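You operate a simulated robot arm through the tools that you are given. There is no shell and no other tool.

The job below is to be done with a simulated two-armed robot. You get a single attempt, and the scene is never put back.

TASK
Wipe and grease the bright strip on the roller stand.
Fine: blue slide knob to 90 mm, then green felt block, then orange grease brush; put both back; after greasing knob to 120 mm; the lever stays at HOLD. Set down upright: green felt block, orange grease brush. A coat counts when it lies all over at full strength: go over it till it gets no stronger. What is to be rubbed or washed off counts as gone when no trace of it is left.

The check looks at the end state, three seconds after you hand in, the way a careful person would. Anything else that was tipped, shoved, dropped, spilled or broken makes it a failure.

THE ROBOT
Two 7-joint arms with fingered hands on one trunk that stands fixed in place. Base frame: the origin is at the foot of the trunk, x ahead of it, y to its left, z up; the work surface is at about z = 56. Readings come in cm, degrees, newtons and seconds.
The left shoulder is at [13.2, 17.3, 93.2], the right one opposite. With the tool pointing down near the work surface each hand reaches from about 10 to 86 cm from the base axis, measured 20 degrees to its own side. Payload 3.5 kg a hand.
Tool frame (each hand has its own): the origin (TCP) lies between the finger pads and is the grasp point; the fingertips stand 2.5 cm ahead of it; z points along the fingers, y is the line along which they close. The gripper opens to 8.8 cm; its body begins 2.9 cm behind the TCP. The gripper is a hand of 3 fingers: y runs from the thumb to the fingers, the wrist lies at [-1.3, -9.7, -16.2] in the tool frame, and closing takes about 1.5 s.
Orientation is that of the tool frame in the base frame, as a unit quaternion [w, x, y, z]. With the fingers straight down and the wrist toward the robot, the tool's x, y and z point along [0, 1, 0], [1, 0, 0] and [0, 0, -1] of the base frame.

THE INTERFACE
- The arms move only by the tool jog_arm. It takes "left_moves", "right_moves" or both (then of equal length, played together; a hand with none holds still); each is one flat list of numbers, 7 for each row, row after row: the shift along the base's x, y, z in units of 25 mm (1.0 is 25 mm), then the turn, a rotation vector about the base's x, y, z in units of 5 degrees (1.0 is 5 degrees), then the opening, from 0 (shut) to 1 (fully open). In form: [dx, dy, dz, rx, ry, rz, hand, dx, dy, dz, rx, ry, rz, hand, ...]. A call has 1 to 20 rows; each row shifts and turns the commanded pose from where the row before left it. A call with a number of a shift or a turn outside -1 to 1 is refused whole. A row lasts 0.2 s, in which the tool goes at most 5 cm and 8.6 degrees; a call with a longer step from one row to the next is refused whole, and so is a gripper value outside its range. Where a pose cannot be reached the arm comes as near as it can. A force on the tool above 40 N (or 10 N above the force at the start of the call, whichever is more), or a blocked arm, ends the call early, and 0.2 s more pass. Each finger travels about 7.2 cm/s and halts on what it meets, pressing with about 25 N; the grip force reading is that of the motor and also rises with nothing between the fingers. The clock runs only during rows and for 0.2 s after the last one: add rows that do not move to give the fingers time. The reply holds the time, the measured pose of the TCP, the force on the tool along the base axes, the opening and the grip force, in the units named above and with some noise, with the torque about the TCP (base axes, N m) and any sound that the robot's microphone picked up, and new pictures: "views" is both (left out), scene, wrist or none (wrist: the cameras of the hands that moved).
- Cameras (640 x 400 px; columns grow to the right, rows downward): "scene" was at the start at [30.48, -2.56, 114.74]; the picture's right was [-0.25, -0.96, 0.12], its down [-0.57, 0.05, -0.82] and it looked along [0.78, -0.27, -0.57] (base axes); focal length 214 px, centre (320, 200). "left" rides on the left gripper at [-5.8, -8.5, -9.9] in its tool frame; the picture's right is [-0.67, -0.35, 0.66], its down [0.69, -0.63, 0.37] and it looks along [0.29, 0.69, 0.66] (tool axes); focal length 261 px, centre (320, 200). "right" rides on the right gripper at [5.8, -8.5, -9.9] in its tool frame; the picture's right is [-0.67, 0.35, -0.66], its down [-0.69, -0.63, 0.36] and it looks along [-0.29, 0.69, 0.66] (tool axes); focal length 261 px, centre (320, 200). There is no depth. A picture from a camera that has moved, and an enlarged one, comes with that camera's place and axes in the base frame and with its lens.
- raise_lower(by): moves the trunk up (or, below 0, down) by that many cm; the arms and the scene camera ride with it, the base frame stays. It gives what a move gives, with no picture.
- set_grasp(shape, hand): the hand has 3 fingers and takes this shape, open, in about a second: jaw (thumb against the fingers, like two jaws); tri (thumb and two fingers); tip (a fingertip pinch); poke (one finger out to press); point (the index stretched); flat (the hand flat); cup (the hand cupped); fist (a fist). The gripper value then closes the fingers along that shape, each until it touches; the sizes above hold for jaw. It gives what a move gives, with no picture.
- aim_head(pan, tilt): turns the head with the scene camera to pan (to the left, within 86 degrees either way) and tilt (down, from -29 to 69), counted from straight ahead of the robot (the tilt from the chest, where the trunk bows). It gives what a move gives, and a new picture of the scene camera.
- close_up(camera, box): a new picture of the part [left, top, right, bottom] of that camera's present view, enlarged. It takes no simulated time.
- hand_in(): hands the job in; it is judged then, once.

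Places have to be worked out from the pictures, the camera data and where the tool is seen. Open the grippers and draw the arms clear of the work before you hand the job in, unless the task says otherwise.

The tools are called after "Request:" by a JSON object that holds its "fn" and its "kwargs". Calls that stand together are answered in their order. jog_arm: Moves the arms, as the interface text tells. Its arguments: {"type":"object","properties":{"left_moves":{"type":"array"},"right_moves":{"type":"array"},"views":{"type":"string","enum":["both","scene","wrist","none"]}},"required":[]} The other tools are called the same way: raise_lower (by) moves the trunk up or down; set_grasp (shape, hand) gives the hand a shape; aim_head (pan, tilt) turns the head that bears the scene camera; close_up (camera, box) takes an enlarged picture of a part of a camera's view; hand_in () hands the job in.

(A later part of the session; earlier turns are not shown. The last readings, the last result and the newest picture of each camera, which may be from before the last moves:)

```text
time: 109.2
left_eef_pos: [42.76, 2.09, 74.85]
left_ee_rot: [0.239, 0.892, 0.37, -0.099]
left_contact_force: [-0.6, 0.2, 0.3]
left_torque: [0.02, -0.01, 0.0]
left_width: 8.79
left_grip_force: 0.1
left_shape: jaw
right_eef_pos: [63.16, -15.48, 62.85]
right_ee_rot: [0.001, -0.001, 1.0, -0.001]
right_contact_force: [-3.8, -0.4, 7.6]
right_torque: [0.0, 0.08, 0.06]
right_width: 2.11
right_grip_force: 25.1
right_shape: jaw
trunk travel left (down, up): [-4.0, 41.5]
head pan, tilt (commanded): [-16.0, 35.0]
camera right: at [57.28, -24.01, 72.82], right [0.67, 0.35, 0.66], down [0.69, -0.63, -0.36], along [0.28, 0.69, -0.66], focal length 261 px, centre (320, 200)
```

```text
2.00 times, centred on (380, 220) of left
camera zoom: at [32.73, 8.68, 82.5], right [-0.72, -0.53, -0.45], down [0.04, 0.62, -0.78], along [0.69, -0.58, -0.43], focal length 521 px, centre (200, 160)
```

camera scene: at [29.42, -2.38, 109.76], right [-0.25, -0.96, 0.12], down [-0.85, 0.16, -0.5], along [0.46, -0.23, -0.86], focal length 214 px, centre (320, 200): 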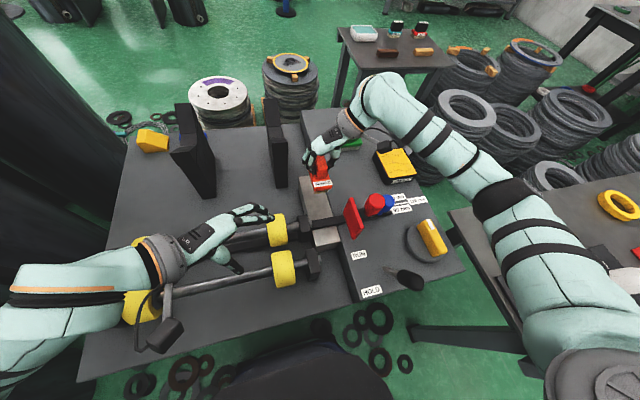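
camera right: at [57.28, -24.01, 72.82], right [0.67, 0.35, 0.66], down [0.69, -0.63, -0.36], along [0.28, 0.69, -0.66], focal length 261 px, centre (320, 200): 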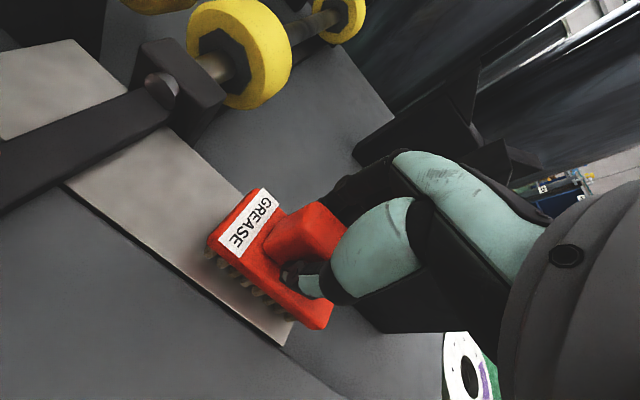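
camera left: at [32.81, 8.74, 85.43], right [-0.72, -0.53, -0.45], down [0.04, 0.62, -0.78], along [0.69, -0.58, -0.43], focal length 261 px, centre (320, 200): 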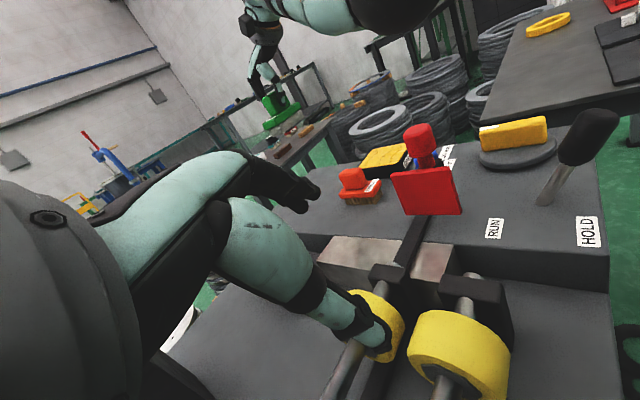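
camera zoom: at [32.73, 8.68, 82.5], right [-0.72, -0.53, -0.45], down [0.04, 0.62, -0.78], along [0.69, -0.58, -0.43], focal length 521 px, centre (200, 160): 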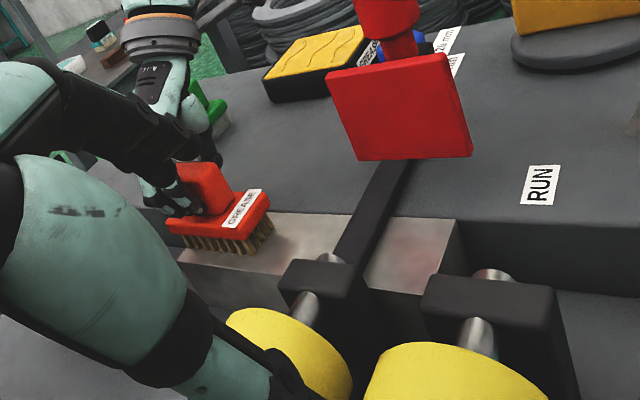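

No grease shows, so the brush needs loading from the yellow GREASE pad (about x 59–71, y -39 to -48, top z≈58). I lift the brush and carry it toward the pad, turning the hand back 30° for reach.

Request:
{"fn": "jog_arm", "kwargs": {"right_moves": [0, 0, 0.4, 0, 0, 0, 0, 0, 0, 0.8, 0, 0, 0, 0, 0, 0, 0.9, 0, 0, 0, 0, 0, -0.3, 0.9, 0, 0, 0, 0, 0, -0.6, 0.9, 0, 0, 0, 0, 0, -0.8, 0.7, 0, 0, 0, 0, 0, -0.9, 0.3, 0, 0, 0, 0, 0, -0.9, 0.1, 0, 0, 0, 0, 0, -0.9, 0, 0, 0, -0.75, 0, 0, -0.9, 0, 0, 0, -0.75, 0, 0, -0.9, 0, 0, 0, -0.75, 0, 0.1, -0.9, 0, 0, 0, -0.75, 0, 0.1, -0.9, 0, 0, 0, -0.75, 0, 0.1, -0.9, 0, 0, 0, -0.75, 0, 0.1, -0.9, 0, 0, 0, -0.75, 0, 0.1, -0.9, 0, 0, 0, -0.75, 0], "views": "both"}}

Request:
{"fn": "close_up", "kwargs": {"camera": "left", "box": [240, 140, 520, 320]}}

Request:
{"fn": "close_up", "kwargs": {"camera": "scene", "box": [280, 120, 480, 260]}}

```text
time: 112.6
left_eef_pos: [42.82, 2.03, 74.76]
left_ee_rot: [0.24, 0.892, 0.37, -0.1]
left_contact_force: [0.7, 0.1, 0.3]
left_torque: [-0.04, 0.01, 0.02]
left_width: 8.79
left_grip_force: 0.0
left_shape: jaw
right_eef_pos: [64.62, -42.31, 75.2]
right_ee_rot: [0.0, 0.258, 0.966, -0.001]
right_contact_force: [0.7, -0.5, -1.1]
right_torque: [0.03, 0.05, 0.02]
right_width: 2.09
right_grip_force: 25.1
right_shape: jaw
trunk travel left (down, up): [-4.0, 41.5]
head pan, tilt (commanded): [-16.0, 35.0]
camera scene: at [29.4, -2.43, 109.76], right [-0.25, -0.96, 0.12], down [-0.85, 0.16, -0.5], along [0.46, -0.23, -0.86], focal length 214 px, centre (320, 200)
camera right: at [55.26, -46.87, 85.19], right [0.76, -0.03, 0.65], down [0.28, -0.89, -0.37], along [0.59, 0.46, -0.66], focal length 261 px, centre (320, 200)
```

scene: 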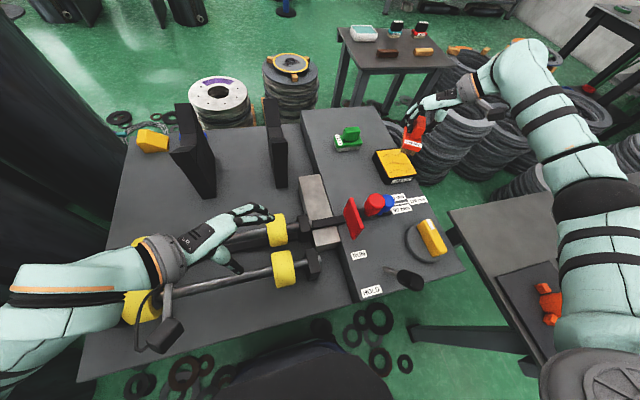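
right: 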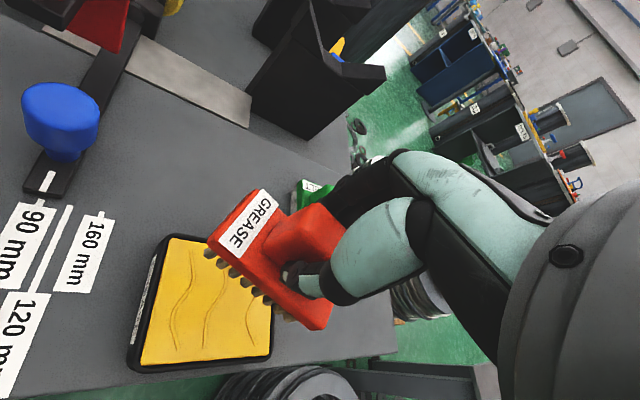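

```text
2.22 times, centred on (380, 230) of left
camera zoom: at [32.82, 8.63, 82.46], right [-0.72, -0.53, -0.45], down [0.04, 0.62, -0.78], along [0.69, -0.58, -0.43], focal length 579 px, centre (187, 133)
```

zoom: 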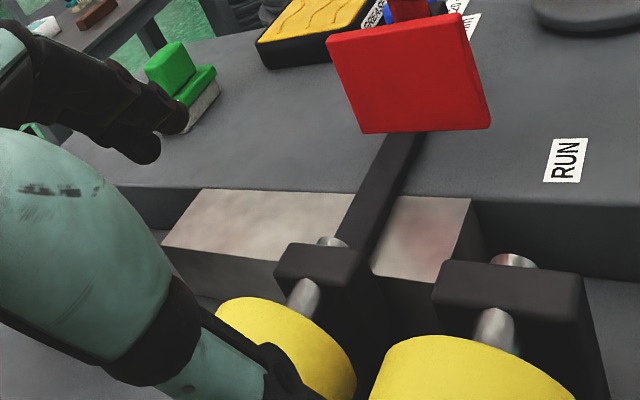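

```text
2.86 times, centred on (380, 190) of scene
camera zoom: at [29.4, -2.43, 109.76], right [-0.25, -0.96, 0.12], down [-0.85, 0.16, -0.5], along [0.46, -0.23, -0.86], focal length 613 px, centre (149, 229)
```

zoom: 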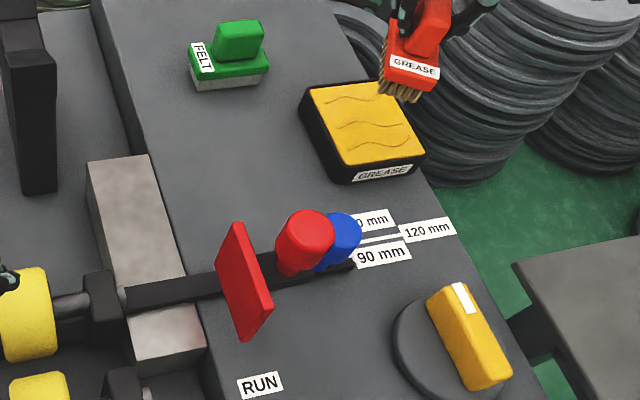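

The pad spans about x 60–71.5, y -38.5 to -48.4. I lower the trunk 2 cm for reach, centre the brush over the pad at [65.3,-43.2] and descend close to it.

Request:
{"fn": "raise_lower", "kwargs": {"by": -2}}

Request:
{"fn": "jog_arm", "kwargs": {"right_moves": [0.1, -0.12, -0.5, 0, 0, 0, 0, 0.1, -0.12, -0.5, 0, 0, 0, 0, 0.08, -0.12, -0.5, 0, 0, 0, 0, 0, 0, -0.5, 0, 0, 0, 0, 0, 0, -0.4, 0, 0, 0, 0], "views": "both"}}

Request:
{"fn": "close_up", "kwargs": {"camera": "scene", "box": [340, 100, 480, 220]}}

```text
time: 113.2
left_eef_pos: [43.09, 2.31, 71.46]
left_ee_rot: [0.234, 0.89, 0.374, -0.112]
left_contact_force: [0.2, -0.6, 0.3]
left_torque: [0.02, -0.01, -0.02]
left_width: 8.83
left_grip_force: 0.1
left_shape: jaw
right_eef_pos: [64.45, -42.23, 73.39]
right_ee_rot: [0.0, 0.258, 0.966, -0.001]
right_contact_force: [-0.1, 0.8, -1.6]
right_torque: [-0.03, -0.03, -0.01]
right_width: 2.12
right_grip_force: 25.0
right_shape: jaw
trunk travel left (down, up): [-2.0, 43.5]
head pan, tilt (commanded): [-16.0, 35.0]
```

```text
time: 114.5
left_eef_pos: [43.21, 1.92, 71.47]
left_ee_rot: [0.233, 0.891, 0.373, -0.113]
left_contact_force: [-0.5, -0.6, -0.2]
left_torque: [-0.04, 0.0, 0.01]
left_width: 8.81
left_grip_force: 0.1
left_shape: jaw
right_eef_pos: [65.08, -43.28, 67.32]
right_ee_rot: [-0.001, 0.258, 0.966, 0.0]
right_contact_force: [-0.2, 0.1, -1.8]
right_torque: [-0.05, 0.0, 0.0]
right_width: 2.11
right_grip_force: 25.1
right_shape: jaw
trunk travel left (down, up): [-2.0, 43.5]
head pan, tilt (commanded): [-16.0, 35.0]
camera scene: at [31.28, -2.42, 106.34], right [-0.24, -0.96, 0.13], down [-0.87, 0.16, -0.46], along [0.42, -0.23, -0.88], focal length 214 px, centre (320, 200)
camera right: at [55.84, -47.74, 77.31], right [0.76, -0.03, 0.65], down [0.28, -0.89, -0.37], along [0.59, 0.46, -0.66], focal length 261 px, centre (320, 200)
```

scene: 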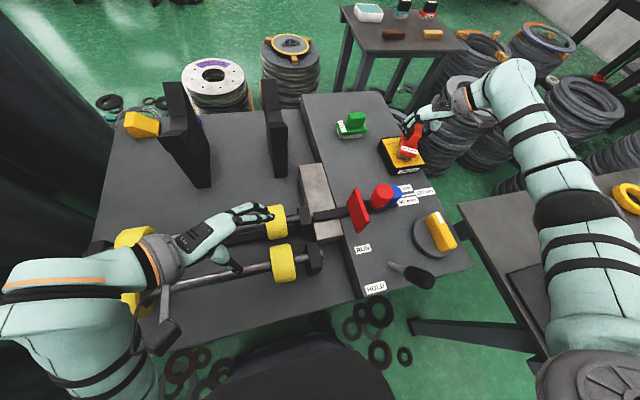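
right: 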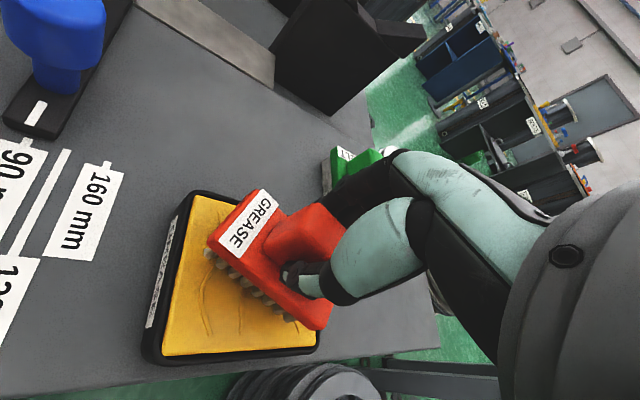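

```text
3.33 times, centred on (410, 160) of scene
camera zoom: at [31.28, -2.42, 106.34], right [-0.24, -0.96, 0.13], down [-0.87, 0.16, -0.46], along [0.42, -0.23, -0.88], focal length 715 px, centre (20, 333)
```

zoom: 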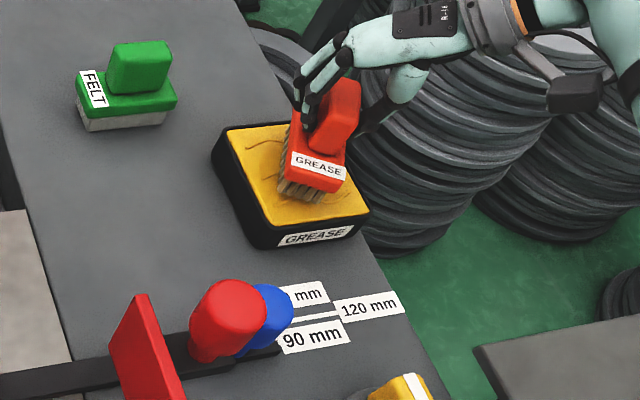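

The brush is centred over the pad. I lower it gently in small steps until it touches.

Request:
{"fn": "jog_arm", "kwargs": {"right_moves": [0, 0, -0.25, 0, 0, 0, 0, 0, 0, -0.25, 0, 0, 0, 0, 0, 0, -0.12, 0, 0, 0, 0, 0, 0, -0.06, 0, 0, 0, 0, 0, 0, 0, 0, 0, 0, 0], "views": "none"}}

```text
time: 115.7
left_eef_pos: [42.9, 2.09, 71.72]
left_ee_rot: [0.236, 0.891, 0.372, -0.111]
left_contact_force: [0.1, -0.1, 0.4]
left_torque: [0.0, 0.01, -0.02]
left_width: 8.81
left_grip_force: 0.1
left_shape: jaw
right_eef_pos: [65.01, -43.13, 66.2]
right_ee_rot: [0.003, 0.259, 0.966, 0.0]
right_contact_force: [5.1, -6.6, 33.5]
right_torque: [-0.21, -0.06, -0.11]
right_width: 2.33
right_grip_force: 24.8
right_shape: jaw
trunk travel left (down, up): [-2.0, 43.5]
head pan, tilt (commanded): [-16.0, 35.0]
```

Contact came earlier than expected with 33 N; I ease up at once.

Request:
{"fn": "jog_arm", "kwargs": {"right_moves": [0, 0, 0.12, 0, 0, 0, 0, 0, 0, 0, 0, 0, 0, 0], "views": "none"}}

Request:
{"fn": "close_up", "kwargs": {"camera": "scene", "box": [340, 100, 480, 220]}}

Request:
{"fn": "close_up", "kwargs": {"camera": "right", "box": [120, 150, 400, 380]}}

```text
time: 116.2
left_eef_pos: [42.86, 2.15, 71.69]
left_ee_rot: [0.236, 0.891, 0.373, -0.11]
left_contact_force: [-0.4, -0.1, 0.3]
left_torque: [-0.03, 0.01, -0.01]
left_width: 8.78
left_grip_force: 0.1
left_shape: jaw
right_eef_pos: [64.94, -43.09, 66.26]
right_ee_rot: [0.002, 0.257, 0.966, -0.001]
right_contact_force: [4.0, -4.9, 30.9]
right_torque: [-0.12, -0.04, -0.11]
right_width: 2.32
right_grip_force: 25.3
right_shape: jaw
trunk travel left (down, up): [-2.0, 43.5]
head pan, tilt (commanded): [-16.0, 35.0]
```

```text
3.33 times, centred on (410, 160) of scene
camera zoom: at [30.88, -2.18, 106.49], right [-0.24, -0.96, 0.13], down [-0.87, 0.16, -0.46], along [0.43, -0.23, -0.88], focal length 715 px, centre (20, 333)
```

zoom: 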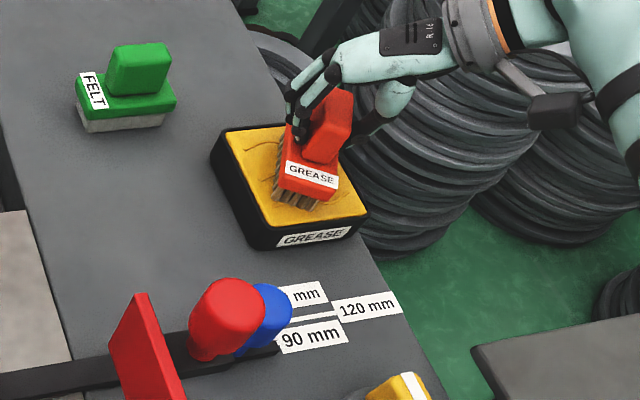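

```text
1.74 times, centred on (260, 265) of right
camera zoom: at [55.64, -47.56, 76.12], right [0.75, -0.03, 0.66], down [0.28, -0.89, -0.36], along [0.6, 0.46, -0.66], focal length 453 px, centre (424, 87)
```

zoom: 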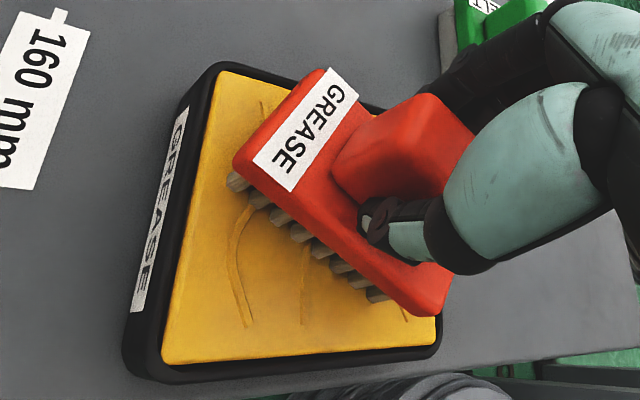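

Still pressing hard; I lift another centimetre.

Request:
{"fn": "jog_arm", "kwargs": {"right_moves": [0, 0, 0.3, 0, 0, 0, 0, 0, 0, 0.1, 0, 0, 0, 0], "views": "none"}}

```text
time: 116.8
left_eef_pos: [43.23, 2.08, 71.28]
left_ee_rot: [0.233, 0.891, 0.374, -0.113]
left_contact_force: [0.6, -0.3, 0.1]
left_torque: [-0.02, -0.01, -0.01]
left_width: 8.77
left_grip_force: 0.1
left_shape: jaw
right_eef_pos: [65.18, -43.12, 66.56]
right_ee_rot: [-0.003, 0.257, 0.966, -0.002]
right_contact_force: [0.5, -0.6, -2.5]
right_torque: [-0.01, 0.0, -0.03]
right_width: 2.21
right_grip_force: 25.0
right_shape: jaw
trunk travel left (down, up): [-2.0, 43.5]
head pan, tilt (commanded): [-16.0, 35.0]
```

The brush is free again. I lift it a few centimetres to see whether the bristles carry grease and whether it sits straight in the grip.

Request:
{"fn": "jog_arm", "kwargs": {"right_moves": [0, 0, 0.4, 0, 0, 0, 0, 0, 0, 0.6, 0, 0, 0, 0, 0, 0, 0.6, 0, 0, 0, 0], "views": "wrist"}}

Request:
{"fn": "close_up", "kwargs": {"camera": "scene", "box": [340, 100, 480, 220]}}

Request:
{"fn": "close_up", "kwargs": {"camera": "right", "box": [120, 150, 400, 380]}}

```text
time: 117.7
left_eef_pos: [43.07, 2.0, 71.31]
left_ee_rot: [0.234, 0.89, 0.374, -0.113]
left_contact_force: [0.5, -0.4, -0.8]
left_torque: [0.01, 0.03, -0.03]
left_width: 8.8
left_grip_force: 0.1
left_shape: jaw
right_eef_pos: [65.14, -43.21, 71.08]
right_ee_rot: [-0.001, 0.258, 0.966, -0.001]
right_contact_force: [0.5, -0.3, -0.9]
right_torque: [-0.04, -0.01, 0.03]
right_width: 2.22
right_grip_force: 25.4
right_shape: jaw
trunk travel left (down, up): [-2.0, 43.5]
head pan, tilt (commanded): [-16.0, 35.0]
camera right: at [55.75, -47.67, 80.91], right [0.76, -0.03, 0.65], down [0.28, -0.89, -0.36], along [0.59, 0.46, -0.66], focal length 261 px, centre (320, 200)
```

right: 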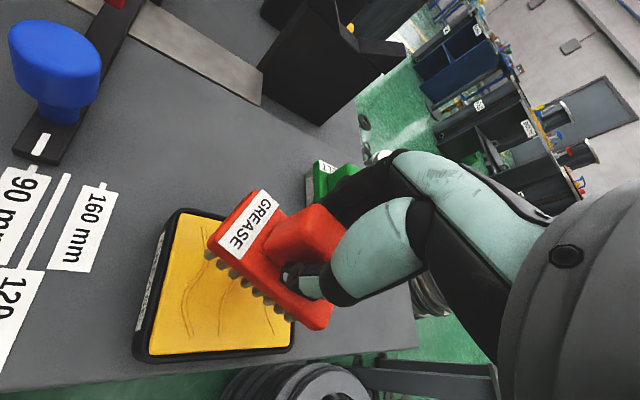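

```text
3.33 times, centred on (410, 160) of scene
camera zoom: at [31.24, -2.4, 106.36], right [-0.24, -0.96, 0.13], down [-0.87, 0.16, -0.46], along [0.42, -0.23, -0.88], focal length 715 px, centre (20, 333)
```

zoom: 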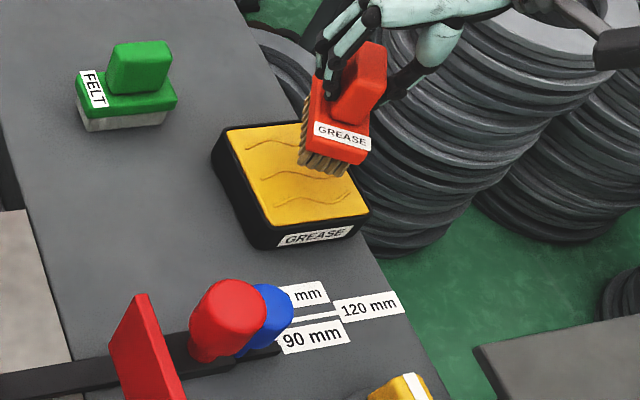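

```text
1.74 times, centred on (260, 265) of right
camera zoom: at [55.75, -47.67, 80.91], right [0.76, -0.03, 0.65], down [0.28, -0.89, -0.36], along [0.59, 0.46, -0.66], focal length 453 px, centre (424, 87)
```

zoom: 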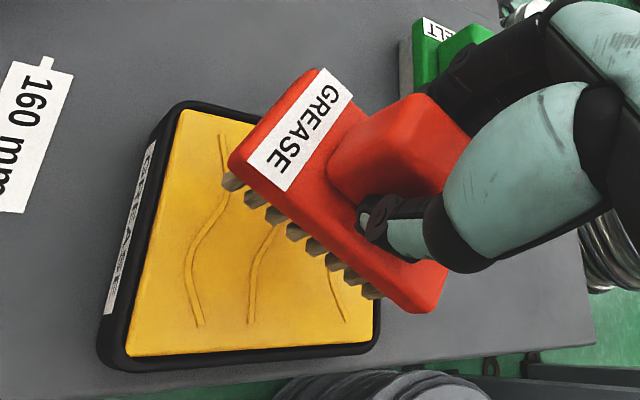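

The tray has not moved and the brush sits straight. I raise the trunk back 2 cm and carry the brush to the strip again, turning the hand back to 90°.

Request:
{"fn": "raise_lower", "kwargs": {"by": 2}}

Request:
{"fn": "jog_arm", "kwargs": {"right_moves": [-0.05, 0.5, 0.4, 0, 0, 0.75, 0, -0.1, 0.8, 0.3, 0, 0, 0.75, 0, -0.15, 0.9, 0, 0, 0, 0.75, 0, -0.15, 0.9, 0, 0, 0, 0.75, 0, -0.15, 0.9, 0, 0, 0, 0.75, 0, -0.15, 0.9, 0, 0, 0, 0.75, 0, -0.2, 0.9, 0, 0, 0, 0.75, 0, -0.2, 0.9, 0, 0, 0, 0.75, 0, -0.2, 0.9, 0, 0, 0, 0, 0, -0.2, 0.9, 0, 0, 0, 0, 0, -0.2, 0.9, 0, 0, 0, 0, 0, -0.2, 0.9, -0.4, 0, 0, 0, 0, -0.05, 0.68, -0.8, 0, 0, 0, 0], "views": "both"}}

Request:
{"fn": "close_up", "kwargs": {"camera": "left", "box": [240, 0, 560, 250]}}

```text
time: 118.3
left_eef_pos: [43.18, 1.95, 73.29]
left_ee_rot: [0.233, 0.89, 0.374, -0.113]
left_contact_force: [-1.1, 0.2, 0.2]
left_torque: [-0.03, 0.0, -0.01]
left_width: 8.8
left_grip_force: 0.0
left_shape: jaw
right_eef_pos: [65.15, -43.16, 72.68]
right_ee_rot: [-0.002, 0.258, 0.966, 0.0]
right_contact_force: [0.1, 0.3, -2.0]
right_torque: [0.01, -0.02, 0.02]
right_width: 2.21
right_grip_force: 25.1
right_shape: jaw
trunk travel left (down, up): [-4.0, 41.5]
head pan, tilt (commanded): [-16.0, 35.0]
```

```text
time: 121.1
left_eef_pos: [43.15, 1.98, 73.45]
left_ee_rot: [0.234, 0.89, 0.374, -0.113]
left_contact_force: [-0.4, 0.7, 0.0]
left_torque: [0.0, 0.02, -0.01]
left_width: 8.82
left_grip_force: 0.1
left_shape: jaw
right_eef_pos: [60.27, -15.64, 71.63]
right_ee_rot: [-0.001, 0.0, 1.0, -0.002]
right_contact_force: [-0.7, -1.1, -2.6]
right_torque: [-0.01, 0.02, -0.01]
right_width: 2.18
right_grip_force: 25.0
right_shape: jaw
trunk travel left (down, up): [-4.0, 41.5]
head pan, tilt (commanded): [-16.0, 35.0]
camera scene: at [29.44, -2.39, 109.75], right [-0.25, -0.96, 0.12], down [-0.85, 0.16, -0.5], along [0.46, -0.23, -0.86], focal length 214 px, centre (320, 200)
camera right: at [54.37, -24.31, 81.6], right [0.67, 0.35, 0.65], down [0.69, -0.63, -0.37], along [0.28, 0.69, -0.66], focal length 261 px, centre (320, 200)
```

scene: 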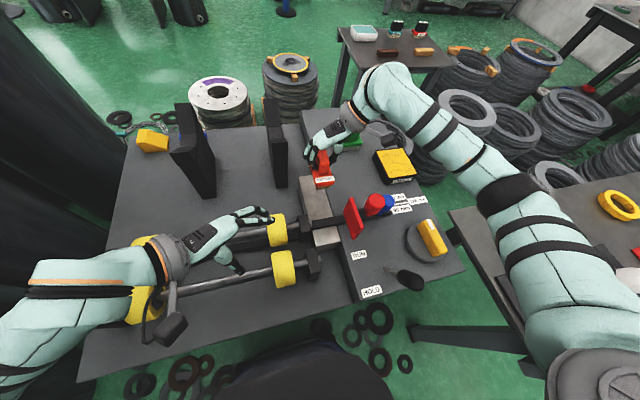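
right: 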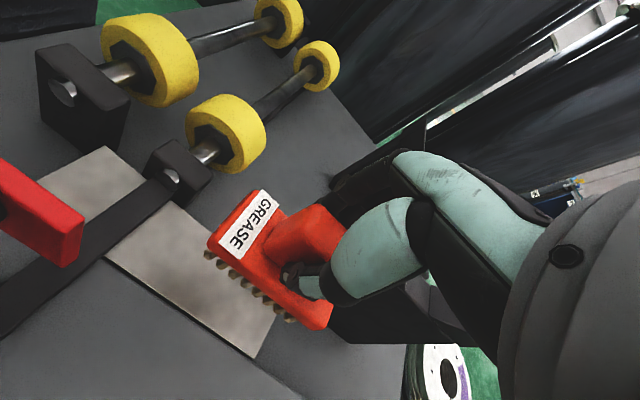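

```text
1.60 times, centred on (400, 125) of left
camera zoom: at [33.34, 8.65, 81.42], right [-0.73, -0.53, -0.43], down [0.01, 0.62, -0.78], along [0.68, -0.58, -0.45], focal length 417 px, centre (192, 320)
```

zoom: 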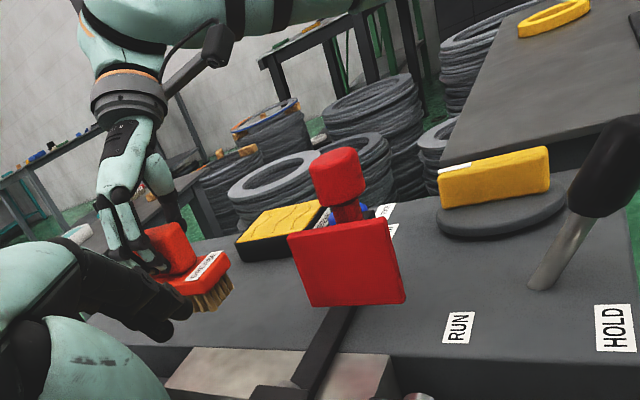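

Back over the strip. I lower to just above contact and then step down gently.

Request:
{"fn": "jog_arm", "kwargs": {"right_moves": [0, 0.04, -0.8, 0, 0, 0, 0, 0, 0.03, -0.8, 0, 0, 0, 0, 0, 0, -0.8, 0, 0, 0, 0, 0, 0, -0.6, 0, 0, 0, 0, 0, 0, -0.3, 0, 0, 0, 0, 0, 0, -0.1, 0, 0, 0, 0], "views": "none"}}

Request:
{"fn": "jog_arm", "kwargs": {"right_moves": [0, 0, -0.05, 0, 0, 0, 0, 0, 0, -0.04, 0, 0, 0, 0, 0, 0, 0, 0, 0, 0, 0], "views": "none"}}

```text
time: 122.5
left_eef_pos: [43.08, 2.07, 73.47]
left_ee_rot: [0.234, 0.891, 0.374, -0.112]
left_contact_force: [-0.5, -0.8, 0.0]
left_torque: [0.01, 0.06, 0.01]
left_width: 8.81
left_grip_force: 0.1
left_shape: jaw
right_eef_pos: [60.12, -15.44, 63.09]
right_ee_rot: [0.0, 0.0, 1.0, -0.001]
right_contact_force: [0.8, 0.2, -1.1]
right_torque: [0.0, 0.04, 0.02]
right_width: 2.19
right_grip_force: 25.0
right_shape: jaw
trunk travel left (down, up): [-4.0, 41.5]
head pan, tilt (commanded): [-16.0, 35.0]
```

```text
time: 123.3
left_eef_pos: [43.08, 1.96, 73.36]
left_ee_rot: [0.234, 0.891, 0.374, -0.112]
left_contact_force: [0.3, -0.6, 0.7]
left_torque: [0.0, 0.0, 0.03]
left_width: 8.79
left_grip_force: 0.0
left_shape: jaw
right_eef_pos: [60.13, -15.38, 62.8]
right_ee_rot: [-0.001, -0.001, 1.0, -0.001]
right_contact_force: [0.8, -0.7, 2.9]
right_torque: [0.04, -0.03, 0.01]
right_width: 2.19
right_grip_force: 24.8
right_shape: jaw
trunk travel left (down, up): [-4.0, 41.5]
head pan, tilt (commanded): [-16.0, 35.0]
```

Contact at z≈62.8. I make a stroke toward the bar and out to the far end and look.

Request:
{"fn": "jog_arm", "kwargs": {"right_moves": [-0.3, 0, 0, 0, 0, 0, 0, -0.3, 0, 0, 0, 0, 0, 0, -0.3, 0, 0, 0, 0, 0, 0, -0.3, 0, 0, 0, 0, 0, 0, 0.3, 0, 0, 0, 0, 0, 0, 0.3, 0, 0, 0, 0, 0, 0, 0.3, 0, 0, 0, 0, 0, 0, 0.3, 0, 0, 0, 0, 0, 0, 0.3, 0, 0, 0, 0, 0, 0, 0.3, 0, 0, 0, 0, 0, 0, 0.3, 0, 0, 0, 0, 0, 0, 0.3, 0, 0, 0, 0, 0, 0], "views": "wrist"}}

Request:
{"fn": "close_up", "kwargs": {"camera": "scene", "box": [280, 130, 400, 240]}}

Request:
{"fn": "close_up", "kwargs": {"camera": "right", "box": [40, 80, 340, 380]}}

```text
time: 125.9
left_eef_pos: [43.11, 2.01, 73.44]
left_ee_rot: [0.234, 0.891, 0.374, -0.112]
left_contact_force: [-0.4, -0.4, -0.2]
left_torque: [0.01, -0.01, 0.01]
left_width: 8.81
left_grip_force: 0.1
left_shape: jaw
right_eef_pos: [63.13, -15.57, 63.01]
right_ee_rot: [0.0, 0.0, 1.0, -0.002]
right_contact_force: [-0.6, -0.1, 0.1]
right_torque: [0.02, 0.02, 0.03]
right_width: 2.18
right_grip_force: 25.2
right_shape: jaw
trunk travel left (down, up): [-4.0, 41.5]
head pan, tilt (commanded): [-16.0, 35.0]
camera right: at [57.33, -24.14, 72.87], right [0.67, 0.35, 0.65], down [0.69, -0.63, -0.37], along [0.28, 0.69, -0.66], focal length 261 px, centre (320, 200)
```

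right: 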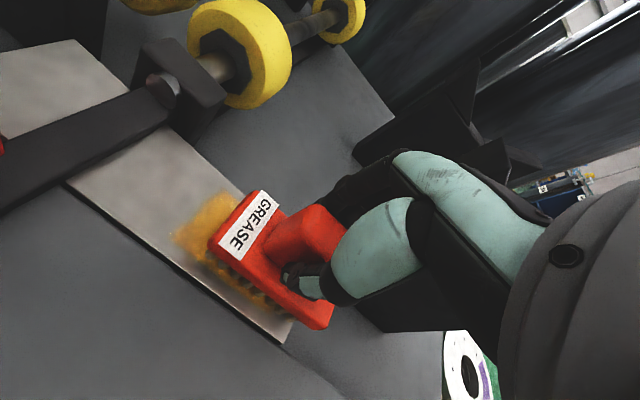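

```text
3.64 times, centred on (340, 185) of scene
camera zoom: at [29.39, -2.38, 109.77], right [-0.25, -0.96, 0.12], down [-0.85, 0.16, -0.5], along [0.46, -0.23, -0.86], focal length 780 px, centre (247, 254)
```

zoom: 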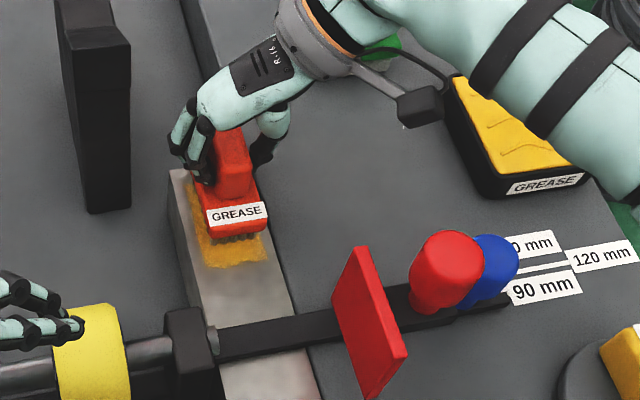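

```text
1.33 times, centred on (190, 230) of right
camera zoom: at [57.33, -24.14, 72.87], right [0.67, 0.35, 0.65], down [0.69, -0.63, -0.37], along [0.28, 0.69, -0.66], focal length 348 px, centre (493, 160)
```

zoom: 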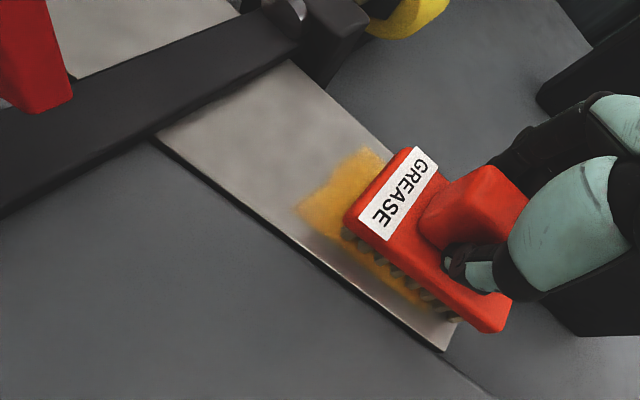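

The grease now goes on, and only on the zone where the dirt had been. I go over it in two lanes with a little more pressure.

Request:
{"fn": "jog_arm", "kwargs": {"right_moves": [0, 0.2, -0.06, 0, 0, 0, 0, 0, 0.2, -0.02, 0, 0, 0, 0, -0.3, 0, 0, 0, 0, 0, 0, -0.3, 0, 0, 0, 0, 0, 0, -0.3, 0, 0, 0, 0, 0, 0, -0.3, 0, 0, 0, 0, 0, 0, -0.3, 0, 0, 0, 0, 0, 0, -0.3, 0, 0, 0, 0, 0, 0, -0.2, -0.25, 0, 0, 0, 0, 0, 0, -0.25, 0, 0, 0, 0, 0, 0, -0.25, 0, 0, 0, 0, 0, 0.3, 0, 0, 0, 0, 0, 0, 0.3, 0, 0, 0, 0, 0, 0, 0.3, 0, 0, 0, 0, 0, 0, 0.3, 0, 0, 0, 0, 0, 0, 0.3, 0, 0, 0, 0, 0, 0, 0.3, 0, 0, 0, 0, 0, 0, 0.2, 0, 0, 0, 0, 0, 0], "views": "wrist"}}

Request:
{"fn": "close_up", "kwargs": {"camera": "scene", "box": [280, 130, 400, 240]}}

Request:
{"fn": "close_up", "kwargs": {"camera": "right", "box": [40, 80, 340, 380]}}

```text
time: 129.7
left_eef_pos: [43.02, 1.99, 73.49]
left_ee_rot: [0.235, 0.89, 0.373, -0.112]
left_contact_force: [0.8, 0.0, 1.4]
left_torque: [-0.01, 0.01, -0.01]
left_width: 8.81
left_grip_force: 0.0
left_shape: jaw
right_eef_pos: [63.02, -16.13, 62.89]
right_ee_rot: [0.001, -0.001, 1.0, -0.002]
right_contact_force: [-3.2, -0.4, 8.8]
right_torque: [0.01, 0.03, 0.01]
right_width: 2.24
right_grip_force: 25.0
right_shape: jaw
trunk travel left (down, up): [-4.0, 41.5]
head pan, tilt (commanded): [-16.0, 35.0]
camera right: at [57.19, -24.84, 72.78], right [0.67, 0.35, 0.66], down [0.69, -0.63, -0.36], along [0.28, 0.69, -0.66], focal length 261 px, centre (320, 200)
```

right: 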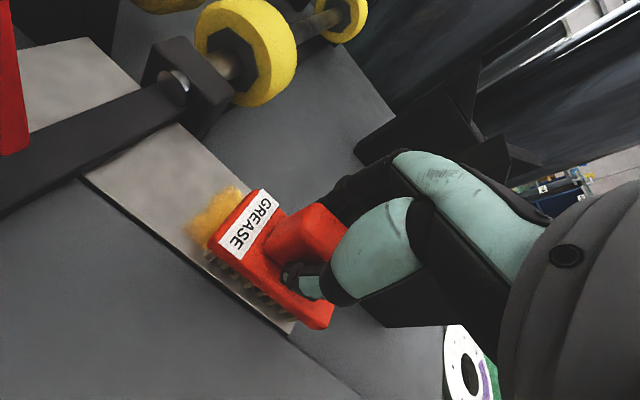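

```text
3.64 times, centred on (340, 185) of scene
camera zoom: at [29.24, -2.36, 109.83], right [-0.25, -0.96, 0.12], down [-0.85, 0.16, -0.5], along [0.46, -0.23, -0.86], focal length 780 px, centre (247, 254)
```

zoom: 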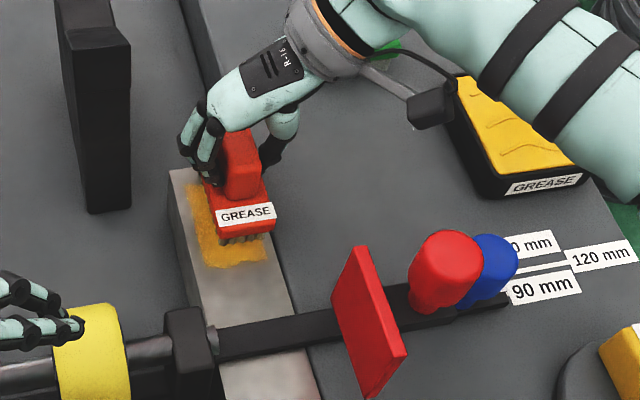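

```text
1.33 times, centred on (190, 230) of right
camera zoom: at [57.19, -24.84, 72.78], right [0.67, 0.35, 0.66], down [0.69, -0.63, -0.36], along [0.28, 0.69, -0.66], focal length 348 px, centre (493, 160)
```

zoom: 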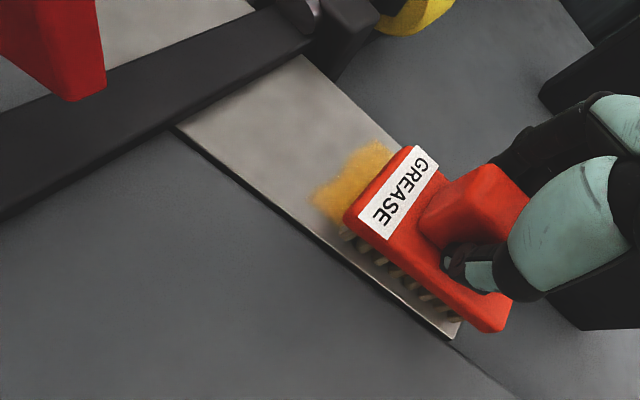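

Coverage is building. I make more passes over both lanes, then lift to inspect.

Request:
{"fn": "jog_arm", "kwargs": {"right_moves": [-0.3, -0.15, 0, 0, 0, 0, 0, -0.3, 0, 0, 0, 0, 0, 0, -0.3, 0, 0, 0, 0, 0, 0, -0.3, 0, 0, 0, 0, 0, 0, -0.3, 0, 0, 0, 0, 0, 0, -0.3, 0, 0, 0, 0, 0, 0, 0, 0.25, 0, 0, 0, 0, 0, 0, 0.25, 0, 0, 0, 0, 0, 0, 0.25, 0, 0, 0, 0, 0, 0.3, 0.1, 0, 0, 0, 0, 0, 0.3, 0, 0, 0, 0, 0, 0, 0.3, 0, 0, 0, 0, 0, 0, 0.3, 0, 0, 0, 0, 0, 0, 0.3, 0, 0, 0, 0, 0, 0, 0.3, 0, 0, 0, 0, 0, 0, 0.1, 0, 0.3, 0, 0, 0, 0, 0, 0, 0.8, 0, 0, 0, 0, 0, -0.3, 0.9, 0, 0, 0, 0], "views": "wrist"}}

Request:
{"fn": "close_up", "kwargs": {"camera": "scene", "box": [280, 130, 400, 240]}}

Request:
{"fn": "close_up", "kwargs": {"camera": "right", "box": [40, 80, 340, 380]}}

Request:
{"fn": "close_up", "kwargs": {"camera": "left", "box": [260, 180, 500, 330]}}

```text
time: 133.5
left_eef_pos: [43.19, 2.08, 73.5]
left_ee_rot: [0.234, 0.89, 0.374, -0.112]
left_contact_force: [0.5, 0.0, 0.2]
left_torque: [0.0, -0.03, 0.0]
left_width: 8.8
left_grip_force: 0.1
left_shape: jaw
right_eef_pos: [63.34, -15.4, 67.55]
right_ee_rot: [-0.002, 0.0, 1.0, -0.002]
right_contact_force: [-0.5, 0.6, -2.4]
right_torque: [0.02, 0.01, 0.0]
right_width: 2.18
right_grip_force: 25.6
right_shape: jaw
trunk travel left (down, up): [-4.0, 41.5]
head pan, tilt (commanded): [-16.0, 35.0]
camera right: at [57.6, -23.89, 77.56], right [0.67, 0.35, 0.65], down [0.69, -0.63, -0.37], along [0.28, 0.69, -0.66], focal length 261 px, centre (320, 200)
```

right: 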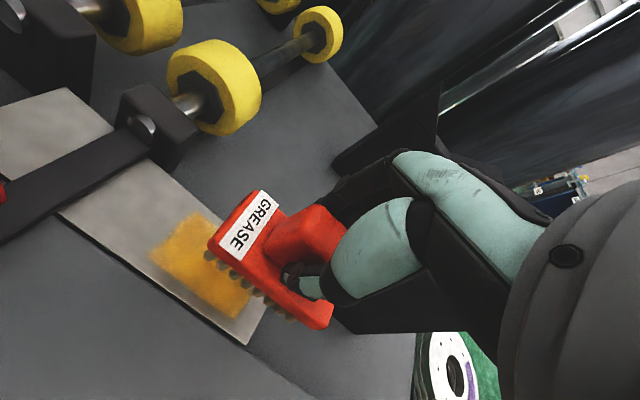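

```text
3.64 times, centred on (340, 185) of scene
camera zoom: at [29.39, -2.4, 109.77], right [-0.25, -0.96, 0.12], down [-0.85, 0.16, -0.5], along [0.46, -0.23, -0.86], focal length 780 px, centre (247, 254)
```

zoom: 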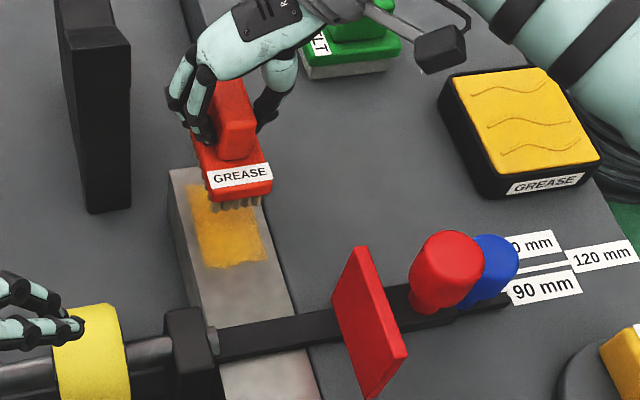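

```text
1.33 times, centred on (190, 230) of right
camera zoom: at [57.6, -23.89, 77.56], right [0.67, 0.35, 0.65], down [0.69, -0.63, -0.37], along [0.28, 0.69, -0.66], focal length 348 px, centre (493, 160)
```

zoom: 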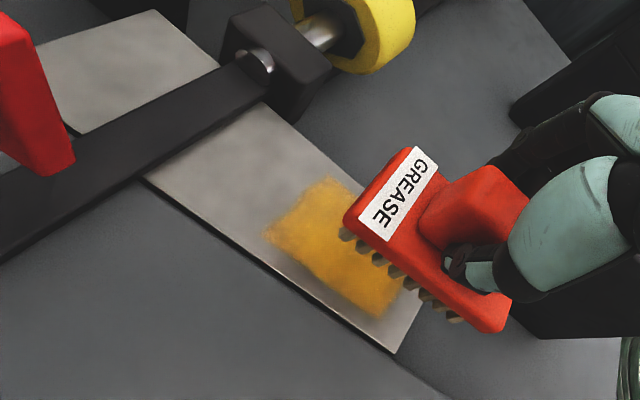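

```text
2.67 times, centred on (380, 255) of left
camera zoom: at [33.3, 8.65, 81.44], right [-0.73, -0.53, -0.43], down [0.02, 0.62, -0.78], along [0.68, -0.58, -0.45], focal length 695 px, centre (160, 53)
```

zoom: 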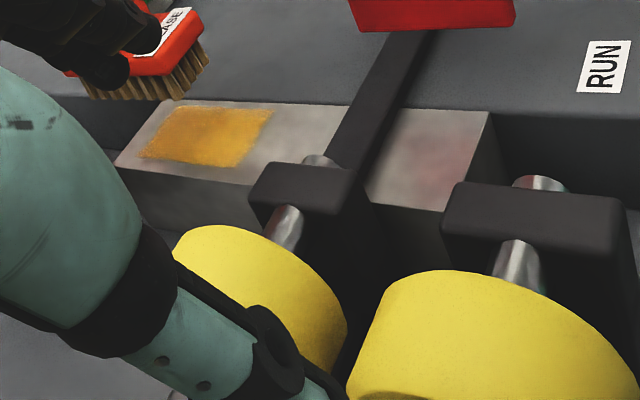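

The coat covers the zone; I compare strength after more passes. I lower again and go over it several times, also sideways.

Request:
{"fn": "jog_arm", "kwargs": {"right_moves": [-0.5, 0.1, -0.8, 0, 0, 0, 0, -0.4, 0.1, -0.7, 0, 0, 0, 0, 0, 0.1, -0.35, 0, 0, 0, 0, 0, 0, -0.1, 0, 0, 0, 0, 0, -0.25, 0, 0, 0, 0, 0, 0, -0.25, 0, 0, 0, 0, 0, 0, -0.25, 0, 0, 0, 0, 0, 0.3, 0, 0, 0, 0, 0, 0, 0.3, 0, 0, 0, 0, 0, 0, 0, 0.25, 0, 0, 0, 0, 0, 0, 0.25, 0, 0, 0, 0, 0, 0, 0.25, 0, 0, 0, 0, 0, 0.3, 0.1, 0, 0, 0, 0, 0, 0.3, 0, 0, 0, 0, 0, 0, -0.1, -0.25, 0, 0, 0, 0, 0, -0.1, -0.25, 0, 0, 0, 0, 0, -0.1, -0.3, 0, 0, 0, 0, 0], "views": "none"}}

Request:
{"fn": "jog_arm", "kwargs": {"right_moves": [-0.3, 0, 0, 0, 0, 0, 0, -0.3, 0, 0, 0, 0, 0, 0, -0.3, 0, 0, 0, 0, 0, 0, -0.3, 0, 0, 0, 0, 0, 0, -0.3, 0, 0, 0, 0, 0, 0, 0, 0.25, 0, 0, 0, 0, 0, 0, 0.25, 0, 0, 0, 0, 0, 0, 0.25, 0, 0, 0, 0, 0, 0.3, 0, 0, 0, 0, 0, 0, 0.3, 0, 0, 0, 0, 0, 0, 0.3, 0, 0, 0, 0, 0, 0, 0.3, 0, 0, 0, 0, 0, 0, 0.3, 0, 0, 0, 0, 0, 0, 0.2, 0, 0, 0, 0, 0, 0], "views": "none"}}

```text
time: 137.1
left_eef_pos: [43.14, 1.95, 73.3]
left_ee_rot: [0.233, 0.891, 0.374, -0.113]
left_contact_force: [-0.5, 0.2, 0.8]
left_torque: [-0.02, -0.01, -0.03]
left_width: 8.79
left_grip_force: 0.0
left_shape: jaw
right_eef_pos: [63.31, -16.44, 62.99]
right_ee_rot: [0.001, 0.0, 1.0, -0.001]
right_contact_force: [1.2, 1.1, 0.8]
right_torque: [0.0, 0.03, 0.0]
right_width: 2.16
right_grip_force: 24.8
right_shape: jaw
trunk travel left (down, up): [-4.0, 41.5]
head pan, tilt (commanded): [-16.0, 35.0]
```

```text
time: 140.1
left_eef_pos: [43.03, 2.05, 73.58]
left_ee_rot: [0.234, 0.89, 0.374, -0.112]
left_contact_force: [0.0, 0.4, -0.4]
left_torque: [0.0, -0.02, -0.03]
left_width: 8.8
left_grip_force: 0.1
left_shape: jaw
right_eef_pos: [63.83, -14.71, 62.97]
right_ee_rot: [0.0, -0.001, 1.0, -0.001]
right_contact_force: [-3.2, 0.2, 4.9]
right_torque: [0.01, 0.03, 0.0]
right_width: 2.21
right_grip_force: 24.8
right_shape: jaw
trunk travel left (down, up): [-4.0, 41.5]
head pan, tilt (commanded): [-16.0, 35.0]
```

I lift the brush and move it aside to inspect the coat.

Request:
{"fn": "jog_arm", "kwargs": {"right_moves": [0, 0, 0.4, 0, 0, 0, 0, 0, -0.1, 0.8, 0, 0, 0, 0, 0, -0.5, 0.9, 0, 0, 0, 0, 0, -0.8, 0.9, 0, 0, 0, 0, 0, -0.9, 0.4, 0, 0, 0, 0, 0, -0.9, 0.4, 0, 0, 0, 0], "views": "wrist"}}

Request:
{"fn": "close_up", "kwargs": {"camera": "scene", "box": [290, 150, 370, 230]}}

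Request:
{"fn": "close_up", "kwargs": {"camera": "right", "box": [100, 60, 320, 260]}}

Request:
{"fn": "close_up", "kwargs": {"camera": "left", "box": [280, 190, 400, 270]}}

```text
time: 141.5
left_eef_pos: [43.17, 2.05, 73.4]
left_ee_rot: [0.234, 0.89, 0.374, -0.112]
left_contact_force: [-0.1, 0.1, -0.5]
left_torque: [0.03, -0.01, 0.01]
left_width: 8.78
left_grip_force: 0.1
left_shape: jaw
right_eef_pos: [64.08, -22.55, 72.35]
right_ee_rot: [0.0, -0.001, 1.0, 0.0]
right_contact_force: [-0.6, -0.4, -1.6]
right_torque: [-0.03, -0.01, 0.01]
right_width: 2.2
right_grip_force: 25.1
right_shape: jaw
trunk travel left (down, up): [-4.0, 41.5]
head pan, tilt (commanded): [-16.0, 35.0]
camera right: at [58.06, -31.1, 82.28], right [0.67, 0.35, 0.66], down [0.69, -0.63, -0.37], along [0.28, 0.69, -0.66], focal length 261 px, centre (320, 200)
```

right: 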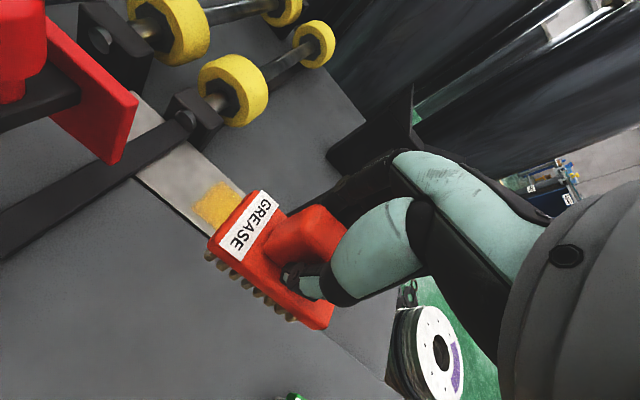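

```text
5.00 times, centred on (330, 190) of scene
camera zoom: at [29.37, -2.4, 109.78], right [-0.25, -0.96, 0.12], down [-0.85, 0.16, -0.5], along [0.46, -0.23, -0.86], focal length 1072 px, centre (270, 250)
```

zoom: 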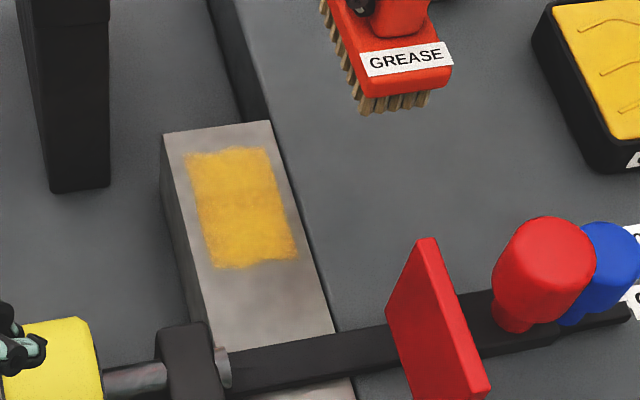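

```text
2.00 times, centred on (210, 160) of right
camera zoom: at [58.06, -31.1, 82.28], right [0.67, 0.35, 0.66], down [0.69, -0.63, -0.37], along [0.28, 0.69, -0.66], focal length 521 px, centre (540, 280)
```

zoom: 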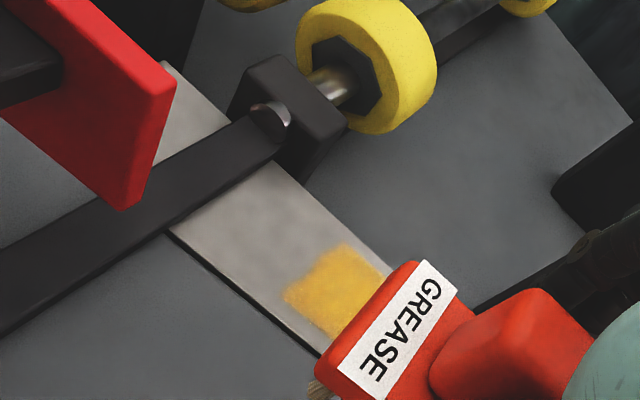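

```text
5.00 times, centred on (340, 230) of left
camera zoom: at [33.29, 8.64, 81.45], right [-0.73, -0.53, -0.43], down [0.02, 0.62, -0.78], along [0.68, -0.58, -0.45], focal length 1303 px, centre (220, 50)
```

zoom: 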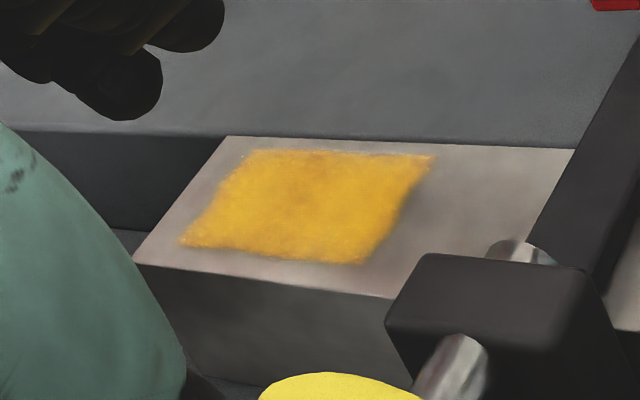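

The coat covers the whole zone but looks slightly mottled in the middle, so I go over it more, with a little more pressure, in both lanes.

Request:
{"fn": "jog_arm", "kwargs": {"right_moves": [-0.2, 0.9, -0.3, 0, 0, 0, 0, -0.2, 0.9, -0.3, 0, 0, 0, 0, -0.2, 0.9, -0.6, 0, 0, 0, 0, -0.2, 0.4, -0.9, 0, 0, 0, 0, -0.2, 0.04, -0.9, 0, 0, 0, 0, 0, 0, -0.6, 0, 0, 0, 0, 0, 0, -0.2, 0, 0, 0, 0, 0, 0, -0.06, 0, 0, 0, 0], "views": "none"}}

```text
time: 143.3
left_eef_pos: [43.0, 2.03, 73.63]
left_ee_rot: [0.235, 0.89, 0.374, -0.111]
left_contact_force: [0.1, 0.5, 0.4]
left_torque: [0.01, -0.02, 0.0]
left_width: 8.81
left_grip_force: 0.1
left_shape: jaw
right_eef_pos: [61.56, -14.67, 62.8]
right_ee_rot: [0.001, -0.001, 1.0, -0.001]
right_contact_force: [-0.4, -0.3, 8.6]
right_torque: [0.03, 0.0, 0.02]
right_width: 2.21
right_grip_force: 25.3
right_shape: jaw
trunk travel left (down, up): [-4.0, 41.5]
head pan, tilt (commanded): [-16.0, 35.0]
```

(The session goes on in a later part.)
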